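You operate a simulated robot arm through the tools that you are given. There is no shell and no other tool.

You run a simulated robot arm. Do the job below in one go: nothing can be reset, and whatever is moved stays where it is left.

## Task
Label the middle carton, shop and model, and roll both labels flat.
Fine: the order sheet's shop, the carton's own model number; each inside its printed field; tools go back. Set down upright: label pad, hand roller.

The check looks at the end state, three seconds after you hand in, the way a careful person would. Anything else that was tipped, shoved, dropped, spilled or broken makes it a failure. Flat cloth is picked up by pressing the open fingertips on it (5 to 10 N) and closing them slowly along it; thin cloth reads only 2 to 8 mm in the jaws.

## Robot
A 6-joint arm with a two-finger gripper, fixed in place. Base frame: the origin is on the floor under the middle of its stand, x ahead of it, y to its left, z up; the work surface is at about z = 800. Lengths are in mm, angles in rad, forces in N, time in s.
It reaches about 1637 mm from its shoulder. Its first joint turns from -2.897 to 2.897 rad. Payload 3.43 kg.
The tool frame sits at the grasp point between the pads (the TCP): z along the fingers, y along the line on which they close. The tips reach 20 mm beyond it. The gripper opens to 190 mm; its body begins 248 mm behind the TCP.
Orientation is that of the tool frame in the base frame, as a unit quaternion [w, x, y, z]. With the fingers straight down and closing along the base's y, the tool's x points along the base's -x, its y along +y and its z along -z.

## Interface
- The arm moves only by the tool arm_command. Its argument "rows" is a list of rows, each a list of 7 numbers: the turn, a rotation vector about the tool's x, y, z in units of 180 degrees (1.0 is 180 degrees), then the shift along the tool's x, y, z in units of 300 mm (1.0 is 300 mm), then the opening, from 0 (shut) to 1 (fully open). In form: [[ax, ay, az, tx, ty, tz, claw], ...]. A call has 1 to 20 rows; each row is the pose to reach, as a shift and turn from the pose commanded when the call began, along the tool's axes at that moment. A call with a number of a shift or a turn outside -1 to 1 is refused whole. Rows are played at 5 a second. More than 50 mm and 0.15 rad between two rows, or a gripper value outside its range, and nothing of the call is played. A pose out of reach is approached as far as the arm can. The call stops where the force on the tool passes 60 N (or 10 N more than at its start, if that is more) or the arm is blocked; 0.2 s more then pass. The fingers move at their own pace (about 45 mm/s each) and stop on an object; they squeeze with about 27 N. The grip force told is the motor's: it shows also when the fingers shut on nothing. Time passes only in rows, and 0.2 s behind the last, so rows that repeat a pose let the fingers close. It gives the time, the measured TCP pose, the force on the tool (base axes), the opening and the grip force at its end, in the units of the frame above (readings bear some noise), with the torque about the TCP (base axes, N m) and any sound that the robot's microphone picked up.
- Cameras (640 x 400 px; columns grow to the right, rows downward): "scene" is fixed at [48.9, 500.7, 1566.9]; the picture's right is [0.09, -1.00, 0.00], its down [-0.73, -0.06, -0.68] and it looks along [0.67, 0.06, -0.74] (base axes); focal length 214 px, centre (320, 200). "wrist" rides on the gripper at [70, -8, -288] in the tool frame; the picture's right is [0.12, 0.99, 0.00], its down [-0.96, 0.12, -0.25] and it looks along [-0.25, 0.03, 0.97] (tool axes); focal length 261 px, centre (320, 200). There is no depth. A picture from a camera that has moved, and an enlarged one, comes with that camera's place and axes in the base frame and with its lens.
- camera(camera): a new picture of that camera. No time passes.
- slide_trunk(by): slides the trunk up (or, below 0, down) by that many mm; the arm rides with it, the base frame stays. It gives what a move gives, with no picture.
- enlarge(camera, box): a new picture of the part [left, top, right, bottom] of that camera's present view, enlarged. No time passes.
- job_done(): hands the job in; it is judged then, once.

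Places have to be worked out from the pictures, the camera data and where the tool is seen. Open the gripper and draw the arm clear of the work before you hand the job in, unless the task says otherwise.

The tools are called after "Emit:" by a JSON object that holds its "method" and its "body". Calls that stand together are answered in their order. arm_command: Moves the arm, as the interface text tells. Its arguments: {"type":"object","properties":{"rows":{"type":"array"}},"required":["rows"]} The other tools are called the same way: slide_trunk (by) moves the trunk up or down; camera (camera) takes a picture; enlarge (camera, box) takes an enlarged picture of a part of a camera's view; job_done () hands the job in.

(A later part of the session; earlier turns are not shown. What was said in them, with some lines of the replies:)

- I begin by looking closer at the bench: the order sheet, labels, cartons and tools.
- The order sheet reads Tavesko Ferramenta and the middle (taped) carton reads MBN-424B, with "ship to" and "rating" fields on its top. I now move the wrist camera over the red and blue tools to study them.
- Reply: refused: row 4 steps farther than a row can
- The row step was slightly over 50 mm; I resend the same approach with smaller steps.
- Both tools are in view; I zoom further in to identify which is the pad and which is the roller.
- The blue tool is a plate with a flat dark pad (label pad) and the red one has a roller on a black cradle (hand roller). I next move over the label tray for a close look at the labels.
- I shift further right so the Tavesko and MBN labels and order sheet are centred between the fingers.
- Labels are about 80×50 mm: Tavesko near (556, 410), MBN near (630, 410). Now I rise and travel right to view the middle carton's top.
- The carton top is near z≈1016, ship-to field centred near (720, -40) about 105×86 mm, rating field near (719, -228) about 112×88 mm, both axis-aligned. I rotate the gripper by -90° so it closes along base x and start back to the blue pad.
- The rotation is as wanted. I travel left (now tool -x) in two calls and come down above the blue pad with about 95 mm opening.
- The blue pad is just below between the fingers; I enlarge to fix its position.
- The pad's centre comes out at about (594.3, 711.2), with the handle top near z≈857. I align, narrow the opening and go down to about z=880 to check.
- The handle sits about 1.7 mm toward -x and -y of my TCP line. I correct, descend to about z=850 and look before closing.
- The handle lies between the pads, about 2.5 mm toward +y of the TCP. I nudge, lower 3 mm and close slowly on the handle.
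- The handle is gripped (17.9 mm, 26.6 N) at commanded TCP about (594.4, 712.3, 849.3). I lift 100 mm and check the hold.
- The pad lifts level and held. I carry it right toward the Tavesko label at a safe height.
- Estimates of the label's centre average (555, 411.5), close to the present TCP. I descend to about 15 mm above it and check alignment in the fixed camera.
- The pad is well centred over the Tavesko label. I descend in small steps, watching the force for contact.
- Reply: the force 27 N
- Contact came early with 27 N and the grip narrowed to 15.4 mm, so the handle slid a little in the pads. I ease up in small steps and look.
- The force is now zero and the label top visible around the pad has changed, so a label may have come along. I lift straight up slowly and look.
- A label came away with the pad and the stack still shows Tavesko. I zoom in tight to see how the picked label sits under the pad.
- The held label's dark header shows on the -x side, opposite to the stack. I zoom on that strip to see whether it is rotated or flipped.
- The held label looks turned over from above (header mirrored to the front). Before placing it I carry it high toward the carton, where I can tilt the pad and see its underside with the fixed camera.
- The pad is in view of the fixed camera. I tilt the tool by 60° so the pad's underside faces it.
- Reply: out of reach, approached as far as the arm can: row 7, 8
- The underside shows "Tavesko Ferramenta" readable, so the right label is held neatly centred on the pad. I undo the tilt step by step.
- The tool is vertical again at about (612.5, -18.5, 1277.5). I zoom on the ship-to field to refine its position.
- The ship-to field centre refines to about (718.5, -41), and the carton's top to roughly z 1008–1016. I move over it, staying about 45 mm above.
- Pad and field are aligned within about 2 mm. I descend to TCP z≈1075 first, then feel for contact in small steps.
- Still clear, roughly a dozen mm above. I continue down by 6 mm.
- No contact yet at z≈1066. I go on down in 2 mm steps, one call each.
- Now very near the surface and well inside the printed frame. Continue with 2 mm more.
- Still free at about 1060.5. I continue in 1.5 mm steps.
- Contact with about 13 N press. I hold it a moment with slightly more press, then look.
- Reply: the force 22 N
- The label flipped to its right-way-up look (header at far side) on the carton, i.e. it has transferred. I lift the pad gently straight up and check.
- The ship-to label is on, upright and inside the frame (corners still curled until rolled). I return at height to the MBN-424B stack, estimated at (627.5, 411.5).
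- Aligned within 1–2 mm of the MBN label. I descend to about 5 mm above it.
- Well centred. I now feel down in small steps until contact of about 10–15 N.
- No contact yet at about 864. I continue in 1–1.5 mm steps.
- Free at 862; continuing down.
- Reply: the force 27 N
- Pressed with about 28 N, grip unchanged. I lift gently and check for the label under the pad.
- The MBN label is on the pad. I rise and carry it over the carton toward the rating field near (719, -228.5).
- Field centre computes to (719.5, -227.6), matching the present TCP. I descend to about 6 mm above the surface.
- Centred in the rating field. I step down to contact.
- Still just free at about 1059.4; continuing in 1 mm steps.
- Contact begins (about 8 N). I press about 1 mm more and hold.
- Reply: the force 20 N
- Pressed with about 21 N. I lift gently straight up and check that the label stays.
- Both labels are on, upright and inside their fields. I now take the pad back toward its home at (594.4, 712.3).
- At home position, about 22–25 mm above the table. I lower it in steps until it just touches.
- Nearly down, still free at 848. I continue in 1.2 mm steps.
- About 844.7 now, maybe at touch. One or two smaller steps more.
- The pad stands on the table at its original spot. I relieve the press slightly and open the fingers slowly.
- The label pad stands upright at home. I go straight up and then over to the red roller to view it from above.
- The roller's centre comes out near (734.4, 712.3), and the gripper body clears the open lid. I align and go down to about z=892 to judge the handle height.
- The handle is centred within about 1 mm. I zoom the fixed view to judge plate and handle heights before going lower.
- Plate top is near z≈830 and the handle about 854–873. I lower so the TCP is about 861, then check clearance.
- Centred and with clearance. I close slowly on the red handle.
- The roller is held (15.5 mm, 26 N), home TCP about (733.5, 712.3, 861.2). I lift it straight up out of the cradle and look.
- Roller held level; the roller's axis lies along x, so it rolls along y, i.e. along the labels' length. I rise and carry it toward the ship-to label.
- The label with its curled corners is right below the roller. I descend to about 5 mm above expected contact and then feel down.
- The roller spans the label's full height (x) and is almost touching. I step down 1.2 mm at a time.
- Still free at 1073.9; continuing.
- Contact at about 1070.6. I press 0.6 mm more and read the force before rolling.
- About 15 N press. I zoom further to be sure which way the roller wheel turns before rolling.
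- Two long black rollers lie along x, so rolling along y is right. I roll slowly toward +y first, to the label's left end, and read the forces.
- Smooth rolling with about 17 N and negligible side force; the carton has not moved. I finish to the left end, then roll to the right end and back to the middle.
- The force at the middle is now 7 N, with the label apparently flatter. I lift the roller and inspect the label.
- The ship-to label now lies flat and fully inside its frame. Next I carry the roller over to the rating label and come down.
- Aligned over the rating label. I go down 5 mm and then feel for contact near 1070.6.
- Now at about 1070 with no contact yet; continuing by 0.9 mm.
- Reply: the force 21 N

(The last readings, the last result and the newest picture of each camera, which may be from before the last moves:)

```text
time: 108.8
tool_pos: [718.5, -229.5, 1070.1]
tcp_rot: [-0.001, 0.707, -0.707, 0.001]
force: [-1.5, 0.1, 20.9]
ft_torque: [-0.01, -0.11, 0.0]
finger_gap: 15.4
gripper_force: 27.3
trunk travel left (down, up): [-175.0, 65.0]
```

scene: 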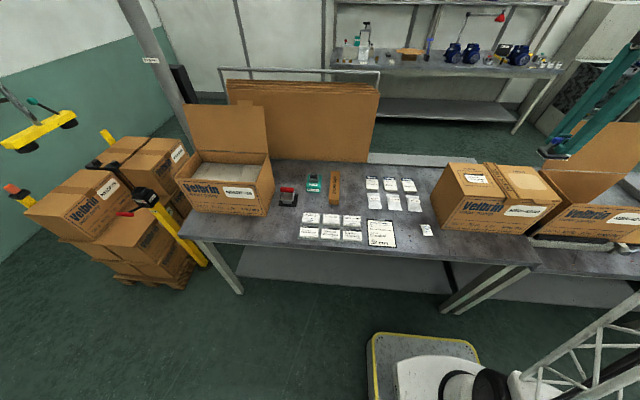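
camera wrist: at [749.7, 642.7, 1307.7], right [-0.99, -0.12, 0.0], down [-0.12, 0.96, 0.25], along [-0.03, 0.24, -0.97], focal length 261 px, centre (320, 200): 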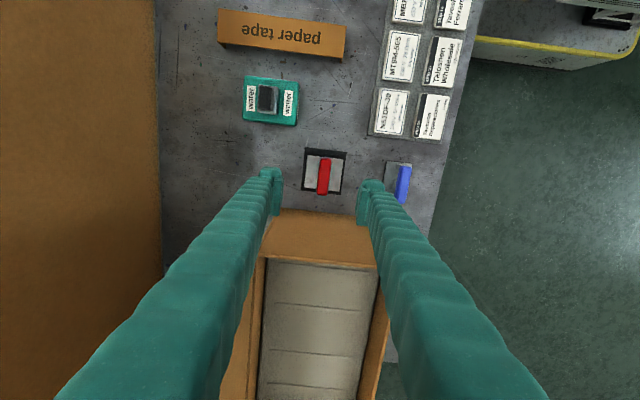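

About 22 N press. I ease very slightly and roll left end, right end, then back to the middle.

Emit:
{"method": "arm_command", "body": {"rows": [[0, 0, 0, -0.012, 0, -0.001, 0], [0, 0, 0, -0.035, 0, -0.001, 0], [0, 0, 0, -0.06, 0, -0.001, 0], [0, 0, 0, -0.085, 0, -0.001, 0], [0, 0, 0, -0.107, 0, -0.001, 0], [0, 0, 0, -0.122, 0, -0.001, 0], [0, 0, 0, -0.105, 0, -0.001, 0], [0, 0, 0, -0.08, 0, -0.001, 0], [0, 0, 0, -0.055, 0, -0.001, 0], [0, 0, 0, -0.03, 0, -0.001, 0], [0, 0, 0, -0.005, 0, -0.001, 0], [0, 0, 0, 0.02, 0, -0.001, 0], [0, 0, 0, 0.045, 0, -0.001, 0], [0, 0, 0, 0.07, 0, -0.001, 0], [0, 0, 0, 0.095, 0, -0.001, 0], [0, 0, 0, 0.117, 0, -0.001, 0], [0, 0, 0, 0.131, 0, -0.001, 0], [0, 0, 0, 0.115, 0, -0.001, 0], [0, 0, 0, 0.09, 0, -0.001, 0], [0, 0, 0, 0.065, 0, -0.001, 0]]}}

Emit:
{"method": "arm_command", "body": {"rows": [[0, 0, 0, -0.02, 0, 0, 0], [0, 0, 0, -0.042, 0, 0, 0], [0, 0, 0, -0.065, 0, 0, 0], [0, 0, 0, -0.065, 0, 0, 0]]}}

Emit:
{"method": "enlarge", "body": {"camera": "scene", "box": [500, 145, 570, 200]}}

```text
time: 113.0
tool_pos: [719.2, -248.1, 1069.5]
tcp_rot: [0.0, 0.707, -0.707, 0.0]
force: [-3.9, -1.3, 16.4]
ft_torque: [0.05, -0.04, 0.0]
finger_gap: 15.6
gripper_force: 27.0
trunk travel left (down, up): [-175.0, 65.0]
```

```text
time: 114.0
tool_pos: [719.1, -227.9, 1069.7]
tcp_rot: [0.001, 0.708, -0.707, 0.0]
force: [3.4, -0.1, 15.6]
ft_torque: [-0.02, -0.08, -0.02]
finger_gap: 15.8
gripper_force: 27.4
trunk travel left (down, up): [-175.0, 65.0]
```

```text
7.27 times, centred on (535, 172) of scene
camera zoom: at [48.9, 500.7, 1566.9], right [0.09, -1.0, 0.0], down [-0.73, -0.06, -0.68], along [0.67, 0.06, -0.74], focal length 1560 px, centre (-1244, 400)
```

zoom: 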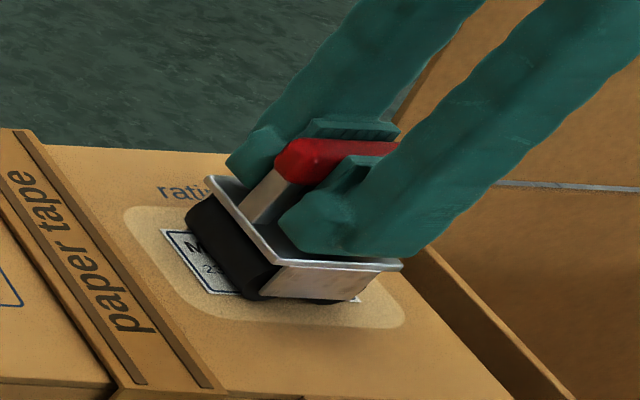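

Rolled end to end with 16–17 N. I lift the roller and inspect.

Emit:
{"method": "arm_command", "body": {"rows": [[0, 0, 0, 0, 0, -0.01, 0], [0, 0, 0, 0, 0, -0.04, 0], [0, 0, 0, 0, 0, -0.12, 0], [0, 0, 0, 0, 0, -0.24, 0], [0, 0, 0, 0, 0, -0.36, 0], [0, 0, 0, 0, 0, -0.4, 0]]}}

Emit:
{"method": "enlarge", "body": {"camera": "scene", "box": [510, 155, 565, 200]}}

Emit:
{"method": "enlarge", "body": {"camera": "scene", "box": [430, 140, 570, 245]}}

```text
time: 115.4
tool_pos: [717.9, -228.6, 1190.2]
tcp_rot: [0.001, -0.707, 0.707, 0.0]
force: [1.0, -0.2, -0.4]
ft_torque: [-0.01, -0.03, 0.01]
finger_gap: 15.3
gripper_force: 27.8
trunk travel left (down, up): [-175.0, 65.0]
```

```text
8.89 times, centred on (538, 178) of scene
camera zoom: at [48.9, 500.7, 1566.9], right [0.09, -1.0, 0.0], down [-0.73, -0.06, -0.68], along [0.67, 0.06, -0.74], focal length 1906 px, centre (-1613, 400)
```

zoom: 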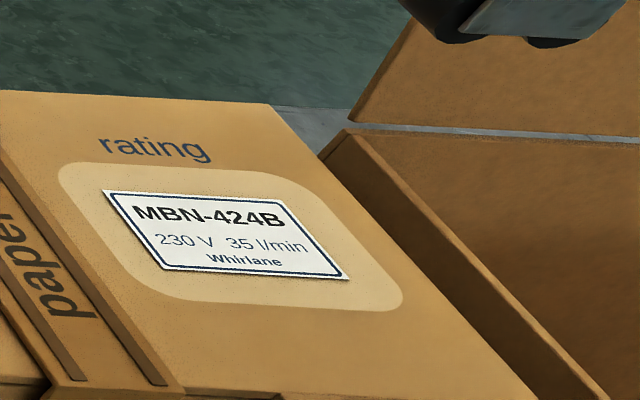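

```text
3.81 times, centred on (500, 192) of scene
camera zoom: at [48.9, 500.7, 1566.9], right [0.09, -1.0, 0.0], down [-0.73, -0.06, -0.68], along [0.67, 0.06, -0.74], focal length 817 px, centre (-366, 229)
```

zoom: 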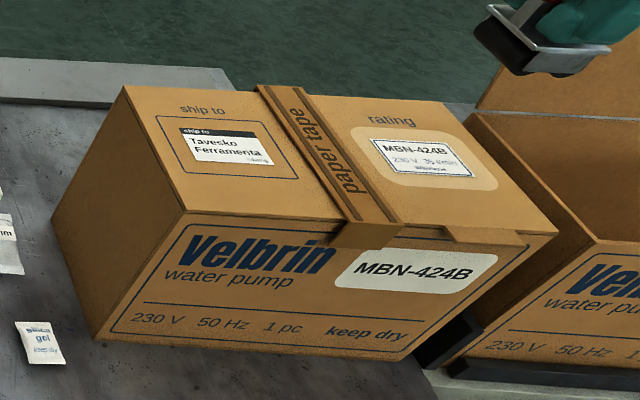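

Both labels are flat and inside their fields. I carry the roller back toward its cradle.

Emit:
{"method": "arm_command", "body": {"rows": [[0, 0, 0, -0.13, 0, 0, 0], [0, 0, 0, -0.27, 0, 0, 0], [0, 0, 0, -0.41, 0, 0, 0], [0, 0, 0, -0.55, -0.005, 0, 0], [0, 0, 0, -0.69, -0.01, 0, 0], [0, 0, 0, -0.83, -0.015, 0, 0], [0, 0, 0, -0.96, -0.016, 0, 0]]}}

Emit:
{"method": "arm_command", "body": {"rows": [[0, 0, 0, -0.13, 0, 0, 0], [0, 0, 0, -0.27, 0, 0, 0], [0, 0, 0, -0.41, 0, 0, 0], [0, 0, 0, -0.55, -0.005, 0, 0], [0, 0, 0, -0.69, -0.01, 0, 0], [0, 0, 0, -0.83, -0.015, 0, 0], [0, 0, 0, -0.96, -0.016, 0, 0]]}}

Emit:
{"method": "arm_command", "body": {"rows": [[0, 0, 0, -0.13, 0, 0.0, 0], [0, 0, 0, -0.27, 0, 0.02, 0], [0, 0, 0, -0.41, 0, 0.04, 0], [0, 0, 0, -0.55, -0.005, 0.08, 0], [0, 0, 0, -0.69, -0.01, 0.12, 0], [0, 0, 0, -0.83, -0.015, 0.16, 0], [0, 0, 0, -0.96, -0.017, 0.2, 0]]}}

Emit:
{"method": "arm_command", "body": {"rows": [[0, 0, 0, -0.12, 0, 0.06, 0], [0, 0, 0, -0.22, 0, 0.15, 0], [0, 0, 0, -0.2557, 0, 0.28, 0], [0, 0, 0, -0.2557, 0, 0.42, 0], [0, 0, 0, -0.2557, 0, 0.54, 0], [0, 0, 0, -0.2557, 0, 0.63, 0], [0, 0, 0, -0.2557, 0, 0.7, 0], [0, 0, 0, -0.2557, 0, 0.7, 0]]}}

Emit:
{"method": "enlarge", "body": {"camera": "scene", "box": [260, 165, 320, 220]}}

Emit:
{"method": "enlarge", "body": {"camera": "wrist", "box": [270, 130, 370, 230]}}

```text
time: 117.0
tool_pos: [722.5, 59.7, 1188.1]
tcp_rot: [0.0, -0.706, 0.708, 0.0]
force: [-0.3, -1.2, -1.2]
ft_torque: [0.17, 0.02, -0.01]
finger_gap: 15.6
gripper_force: 26.6
trunk travel left (down, up): [-175.0, 65.0]
```

```text
time: 118.6
tool_pos: [728.0, 348.8, 1187.8]
tcp_rot: [0.0, 0.707, -0.707, -0.001]
force: [0.5, -0.3, -1.0]
ft_torque: [0.18, -0.05, 0.0]
finger_gap: 15.5
gripper_force: 27.2
trunk travel left (down, up): [-175.0, 65.0]
```

```text
time: 120.2
tool_pos: [734.8, 634.9, 1129.0]
tcp_rot: [0.0, -0.707, 0.708, 0.0]
force: [-0.1, -0.4, -1.5]
ft_torque: [0.13, -0.08, 0.03]
finger_gap: 15.4
gripper_force: 26.6
trunk travel left (down, up): [-175.0, 65.0]
```

```text
time: 122.0
tool_pos: [734.5, 710.9, 918.0]
tcp_rot: [0.001, 0.707, -0.707, -0.001]
force: [-0.5, -0.1, -1.6]
ft_torque: [0.0, 0.0, -0.01]
finger_gap: 15.8
gripper_force: 26.9
trunk travel left (down, up): [-175.0, 65.0]
```

```text
7.27 times, centred on (290, 192) of scene
camera zoom: at [48.9, 500.7, 1566.9], right [0.09, -1.0, 0.0], down [-0.73, -0.06, -0.68], along [0.67, 0.06, -0.74], focal length 1560 px, centre (538, 254)
```

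zoom: 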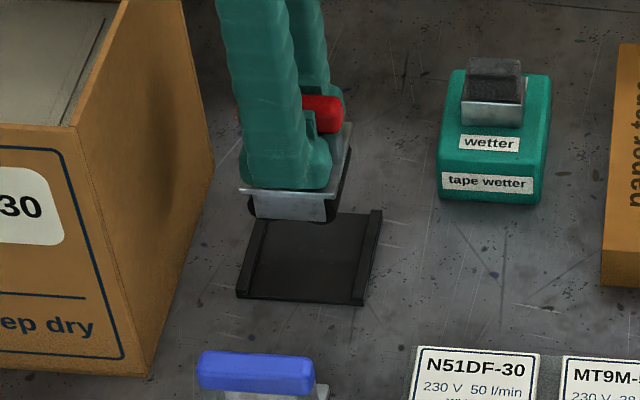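

```text
4.00 times, centred on (320, 180) of wrist
camera zoom: at [741.8, 641.0, 1205.4], right [-0.99, -0.12, 0.0], down [-0.12, 0.96, 0.25], along [-0.03, 0.25, -0.97], focal length 1043 px, centre (320, 280)
```

zoom: 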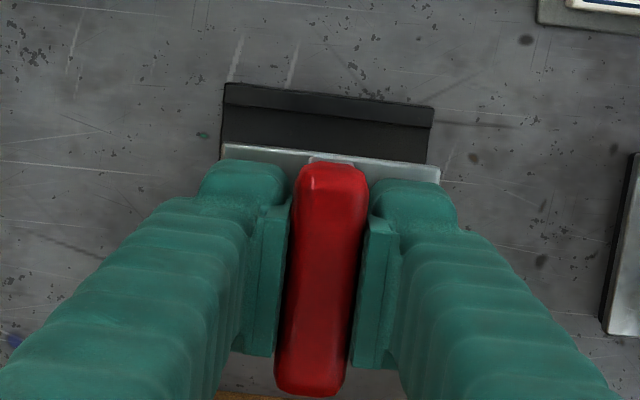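

Directly above the cradle. I lower to about 10 mm above the seated height and check alignment with the rails.

Emit:
{"method": "arm_command", "body": {"rows": [[0, 0, 0, 0, 0, 0.06, 0], [0, 0, 0, 0, 0, 0.11, 0], [0, 0, 0, 0, 0, 0.14, 0], [0, 0, 0, 0, 0, 0.152, 0], [0, 0, 0, 0, 0, 0.152, 0]]}}

Emit:
{"method": "enlarge", "body": {"camera": "scene", "box": [268, 182, 308, 212]}}

Emit:
{"method": "enlarge", "body": {"camera": "wrist", "box": [270, 130, 370, 230]}}

```text
time: 123.2
tool_pos: [734.5, 710.3, 873.6]
tcp_rot: [0.0, -0.707, 0.707, -0.001]
force: [0.5, -0.4, -1.4]
ft_torque: [0.01, 0.02, -0.02]
finger_gap: 15.3
gripper_force: 27.2
trunk travel left (down, up): [-175.0, 65.0]
```

```text
13.33 times, centred on (288, 197) of scene
camera zoom: at [48.9, 500.7, 1566.9], right [0.09, -1.0, 0.0], down [-0.73, -0.06, -0.68], along [0.67, 0.06, -0.74], focal length 2860 px, centre (747, 240)
```

zoom: 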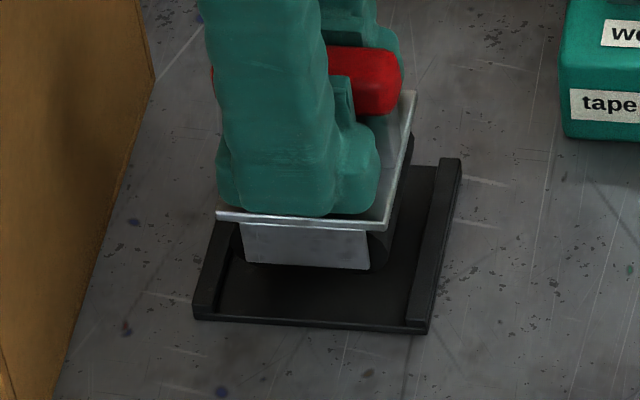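

```text
4.00 times, centred on (320, 180) of wrist
camera zoom: at [741.8, 641.4, 1160.3], right [-0.99, -0.12, 0.0], down [-0.12, 0.96, 0.25], along [-0.03, 0.25, -0.97], focal length 1043 px, centre (320, 280)
```

zoom: 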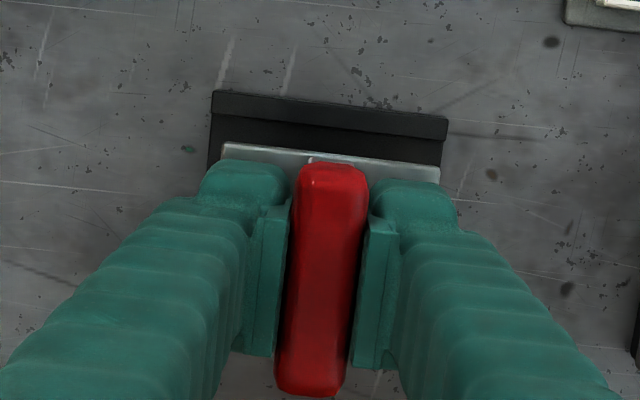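

Well between the rails. I lower further to 864 and then in about 1 mm steps to seat it.

Emit:
{"method": "arm_command", "body": {"rows": [[0, 0, 0, 0, 0, 0.012, 0], [0, 0, 0, 0, 0, 0.024, 0], [0, 0, 0, 0, 0, 0.031, 0]]}}

Emit:
{"method": "arm_command", "body": {"rows": [[0, 0, 0, 0, 0, 0.003, 0], [0, 0, 0, 0, 0, 0.005, 0]]}}

Emit:
{"method": "arm_command", "body": {"rows": [[0, 0, 0, 0, 0, 0.002, 0], [0, 0, 0, 0, 0, 0.004, 0]]}}

```text
time: 124.0
tool_pos: [734.2, 713.2, 863.4]
tcp_rot: [0.001, 0.708, -0.707, 0.001]
force: [-0.2, 0.0, -0.8]
ft_torque: [0.0, -0.03, 0.01]
finger_gap: 15.5
gripper_force: 27.1
trunk travel left (down, up): [-175.0, 65.0]
```

```text
time: 124.6
tool_pos: [732.5, 710.9, 862.6]
tcp_rot: [0.0, 0.707, -0.707, 0.0]
force: [-0.7, -0.2, -2.2]
ft_torque: [0.02, 0.01, 0.02]
finger_gap: 15.7
gripper_force: 27.0
trunk travel left (down, up): [-175.0, 65.0]
```

```text
time: 125.2
tool_pos: [732.8, 712.7, 860.0]
tcp_rot: [0.0, -0.707, 0.707, 0.0]
force: [-0.1, 0.2, -1.6]
ft_torque: [0.01, 0.02, 0.01]
finger_gap: 15.3
gripper_force: 26.6
trunk travel left (down, up): [-175.0, 65.0]
```

Now at about 861.2, no contact yet; a few finer steps.

Emit:
{"method": "arm_command", "body": {"rows": [[0, 0, 0, 0, 0, 0.002, 0], [0, 0, 0, 0, 0, 0.003, 0]]}}

Emit:
{"method": "arm_command", "body": {"rows": [[0, 0, 0, 0, 0, 0.002, 0], [0, 0, 0, 0, 0, 0.003, 0]]}}

Emit:
{"method": "enlarge", "body": {"camera": "scene", "box": [268, 182, 308, 212]}}

```text
time: 125.8
tool_pos: [734.4, 711.5, 859.4]
tcp_rot: [0.0, 0.707, -0.707, 0.0]
force: [1.0, -0.4, -1.9]
ft_torque: [0.01, -0.01, 0.02]
finger_gap: 15.4
gripper_force: 26.7
trunk travel left (down, up): [-175.0, 65.0]
```

```text
time: 126.4
tool_pos: [733.8, 712.1, 858.6]
tcp_rot: [0.0, 0.707, -0.707, 0.0]
force: [0.0, -0.2, -1.9]
ft_torque: [-0.01, 0.01, 0.02]
finger_gap: 15.4
gripper_force: 26.7
trunk travel left (down, up): [-175.0, 65.0]
```

```text
13.33 times, centred on (288, 197) of scene
camera zoom: at [48.9, 500.7, 1566.9], right [0.09, -1.0, 0.0], down [-0.73, -0.06, -0.68], along [0.67, 0.06, -0.74], focal length 2860 px, centre (747, 240)
```

zoom: 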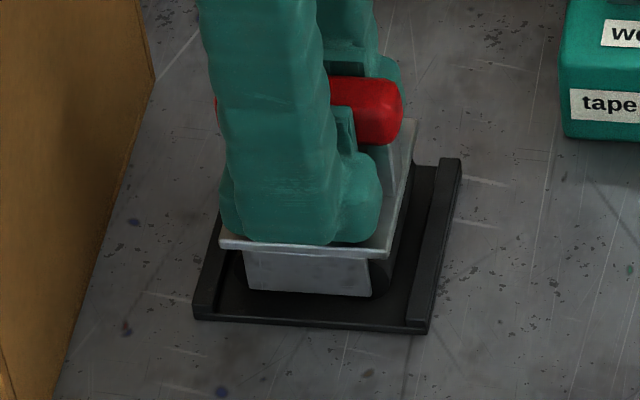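

Visually almost identical to the seated picture. Two more small steps until force shows contact.

Emit:
{"method": "arm_command", "body": {"rows": [[0, 0, 0, 0, 0, 0.001, 0], [0, 0, 0, 0, 0, 0.002, 0]]}}

Emit:
{"method": "arm_command", "body": {"rows": [[0, 0, 0, 0, 0, 0.001, 0], [0, 0, 0, 0, 0, 0.002, 0]]}}

```text
time: 127.0
tool_pos: [733.8, 710.5, 858.3]
tcp_rot: [-0.001, 0.707, -0.707, 0.0]
force: [-0.5, 0.4, 1.9]
ft_torque: [0.0, -0.02, 0.01]
finger_gap: 15.4
gripper_force: 26.7
trunk travel left (down, up): [-175.0, 65.0]
```

```text
time: 127.6
tool_pos: [734.3, 711.6, 858.8]
tcp_rot: [0.0, -0.707, 0.707, 0.0]
force: [1.7, 0.8, 10.0]
ft_torque: [-0.02, -0.01, 0.01]
finger_gap: 15.3
gripper_force: 27.2
trunk travel left (down, up): [-175.0, 65.0]
```

The roller is seated in the cradle (10 N). I relieve the press and open the fingers slowly.

Emit:
{"method": "arm_command", "body": {"rows": [[0, 0, 0, 0, 0, -0.002, 0], [0, 0, 0, 0, 0, -0.002, 0.1], [0, 0, 0, 0, 0, -0.002, 0.14], [0, 0, 0, 0, 0, -0.002, 0.18], [0, 0, 0, 0, 0, -0.002, 0.24], [0, 0, 0, 0, 0, -0.002, 0.3], [0, 0, 0, 0, 0, -0.002, 0.35], [0, 0, 0, 0, 0, -0.002, 0.35]]}}

Emit:
{"method": "enlarge", "body": {"camera": "scene", "box": [268, 182, 308, 212]}}

Emit:
{"method": "enlarge", "body": {"camera": "wrist", "box": [270, 130, 370, 230]}}

```text
time: 129.4
tool_pos: [734.0, 712.5, 858.6]
tcp_rot: [0.0, -0.707, 0.707, 0.0]
force: [0.4, 0.3, -1.0]
ft_torque: [0.03, 0.0, 0.0]
finger_gap: 66.6
gripper_force: 0.1
trunk travel left (down, up): [-175.0, 65.0]
```

```text
13.33 times, centred on (288, 197) of scene
camera zoom: at [48.9, 500.7, 1566.9], right [0.09, -1.0, 0.0], down [-0.73, -0.06, -0.68], along [0.67, 0.06, -0.74], focal length 2860 px, centre (747, 240)
```

zoom: 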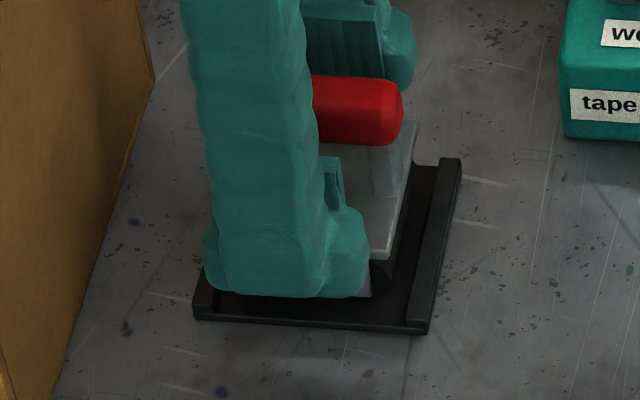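

```text
4.00 times, centred on (320, 180) of wrist
camera zoom: at [741.2, 642.1, 1145.2], right [-0.99, -0.12, 0.0], down [-0.12, 0.96, 0.25], along [-0.03, 0.25, -0.97], focal length 1043 px, centre (320, 280)
```

zoom: 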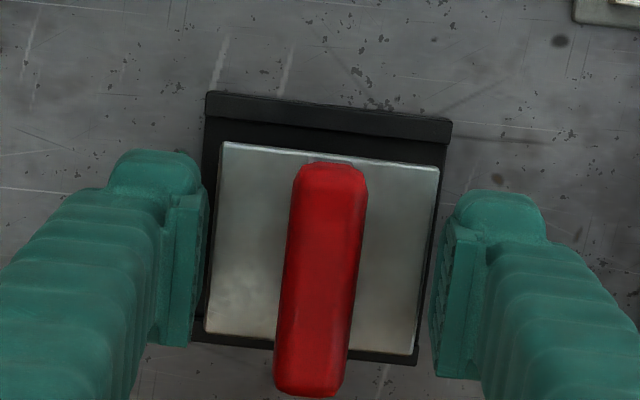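

The roller is back upright in its cradle. I go straight up and then withdraw to a clear pose away from the work.

Emit:
{"method": "arm_command", "body": {"rows": [[0, 0, 0, 0, 0, -0.05, 0.35], [0, 0, 0, 0, 0, -0.15, 0.35], [0, 0, 0, 0, 0, -0.3, 0.35], [0, 0, 0, 0, 0, -0.45, 0.35], [0, 0, 0, 0.05, 0, -0.6, 0.35], [0, 0, 0, 0.15, 0.05, -0.7, 0.35], [0, 0, 0, 0.27, 0.1, -0.78, 0.4], [0, 0, 0, 0.38, 0.16, -0.86, 0.45], [0, 0, 0, 0.5, 0.22, -0.93, 0.5], [0, 0, 0, 0.62, 0.28, -0.98, 0.5], [0, 0, 0, 0.75, 0.34, -1.0, 0.5], [0, 0, 0, 0.88, 0.4, -1.0, 0.5], [0, 0, 0, 1.0, 0.45, -1.0, 0.5]]}}

Emit:
{"method": "camera", "body": {"camera": "scene"}}

Emit:
{"method": "enlarge", "body": {"camera": "scene", "box": [260, 160, 440, 260]}}

Emit:
{"method": "enlarge", "body": {"camera": "scene", "box": [430, 145, 570, 245]}}

```text
time: 132.2
tool_pos: [597.7, 412.1, 1158.2]
tcp_rot: [0.001, 0.707, -0.707, 0.0]
force: [0.9, 0.3, -0.3]
ft_torque: [-0.15, 0.1, -0.02]
finger_gap: 95.0
gripper_force: 0.1
trunk travel left (down, up): [-175.0, 65.0]
```

```text
taken
```

scene: 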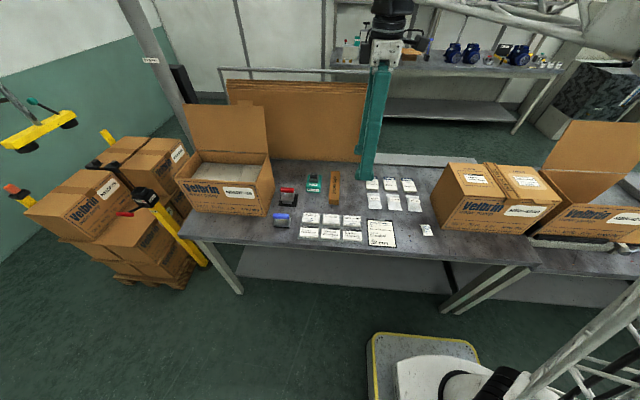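

```text
3.56 times, centred on (350, 210) of scene
camera zoom: at [48.9, 500.7, 1566.9], right [0.09, -1.0, 0.0], down [-0.73, -0.06, -0.68], along [0.67, 0.06, -0.74], focal length 763 px, centre (213, 164)
```

zoom: 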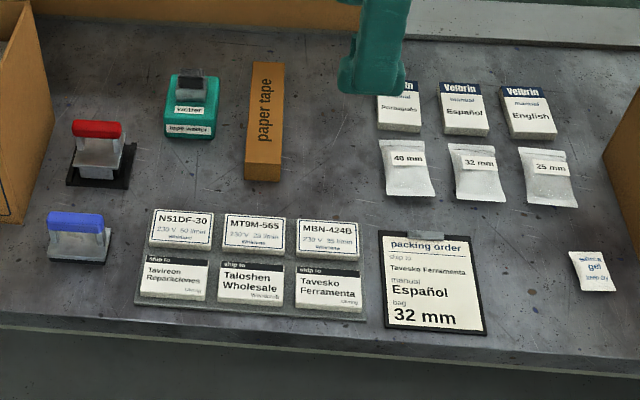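

```text
4.00 times, centred on (500, 195) of scene
camera zoom: at [48.9, 500.7, 1566.9], right [0.09, -1.0, 0.0], down [-0.73, -0.06, -0.68], along [0.67, 0.06, -0.74], focal length 858 px, centre (-400, 220)
```

zoom: 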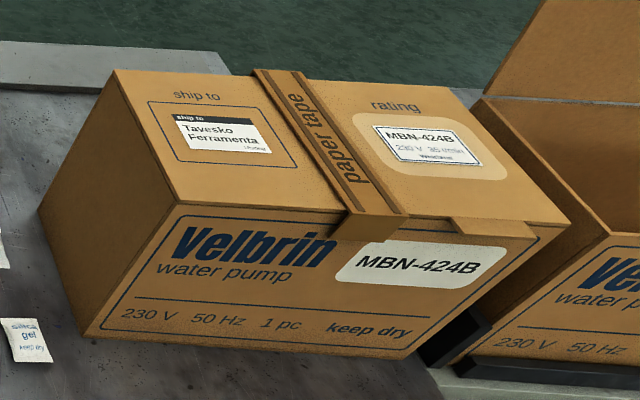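

Everything is in place: both labels flat and inside their fields, pad and roller back upright, nothing else disturbed. I raise the open gripper a little further clear before handing in.

Emit:
{"method": "arm_command", "body": {"rows": [[0, 0, 0, 0, 0.04, -0.12, 0.7], [0, 0, 0, 0, 0.08, -0.24, 1], [0, 0, 0, 0, 0.1, -0.3, 1], [0, 0, 0, 0, 0.1, -0.3, 1]]}}

Emit:
{"method": "camera", "body": {"camera": "scene"}}

```text
time: 133.2
tool_pos: [566.8, 412.2, 1249.7]
tcp_rot: [0.0, 0.708, -0.707, -0.001]
force: [0.9, 0.2, 0.0]
ft_torque: [0.04, 0.02, -0.02]
finger_gap: 182.5
gripper_force: 0.0
trunk travel left (down, up): [-175.0, 65.0]
```

```text
taken
```

scene: 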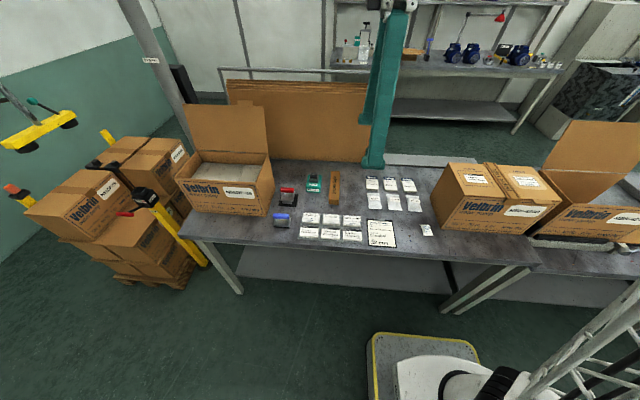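

The arm is clear with the gripper open and the scene is in order, so I hand the job in.

Emit:
{"method": "job_done", "body": {}}

```text
The job is handed in.
```

The middle carton now carries both labels, rolled flat, and I've handed the job in; I haven't seen the check's result.

- **Shop label:** Tavesko Ferramenta, as on the order sheet, sits upright inside the "ship to" frame.
- **Model label:** MBN-424B, matching the carton's own front, sits upright inside the "rating" field.
- **Tools:** the label pad is back at its spot and the hand roller is in its cradle, both standing upright.

In the last pictures nothing else had moved. The gripper is open and the arm is clear of the bench.
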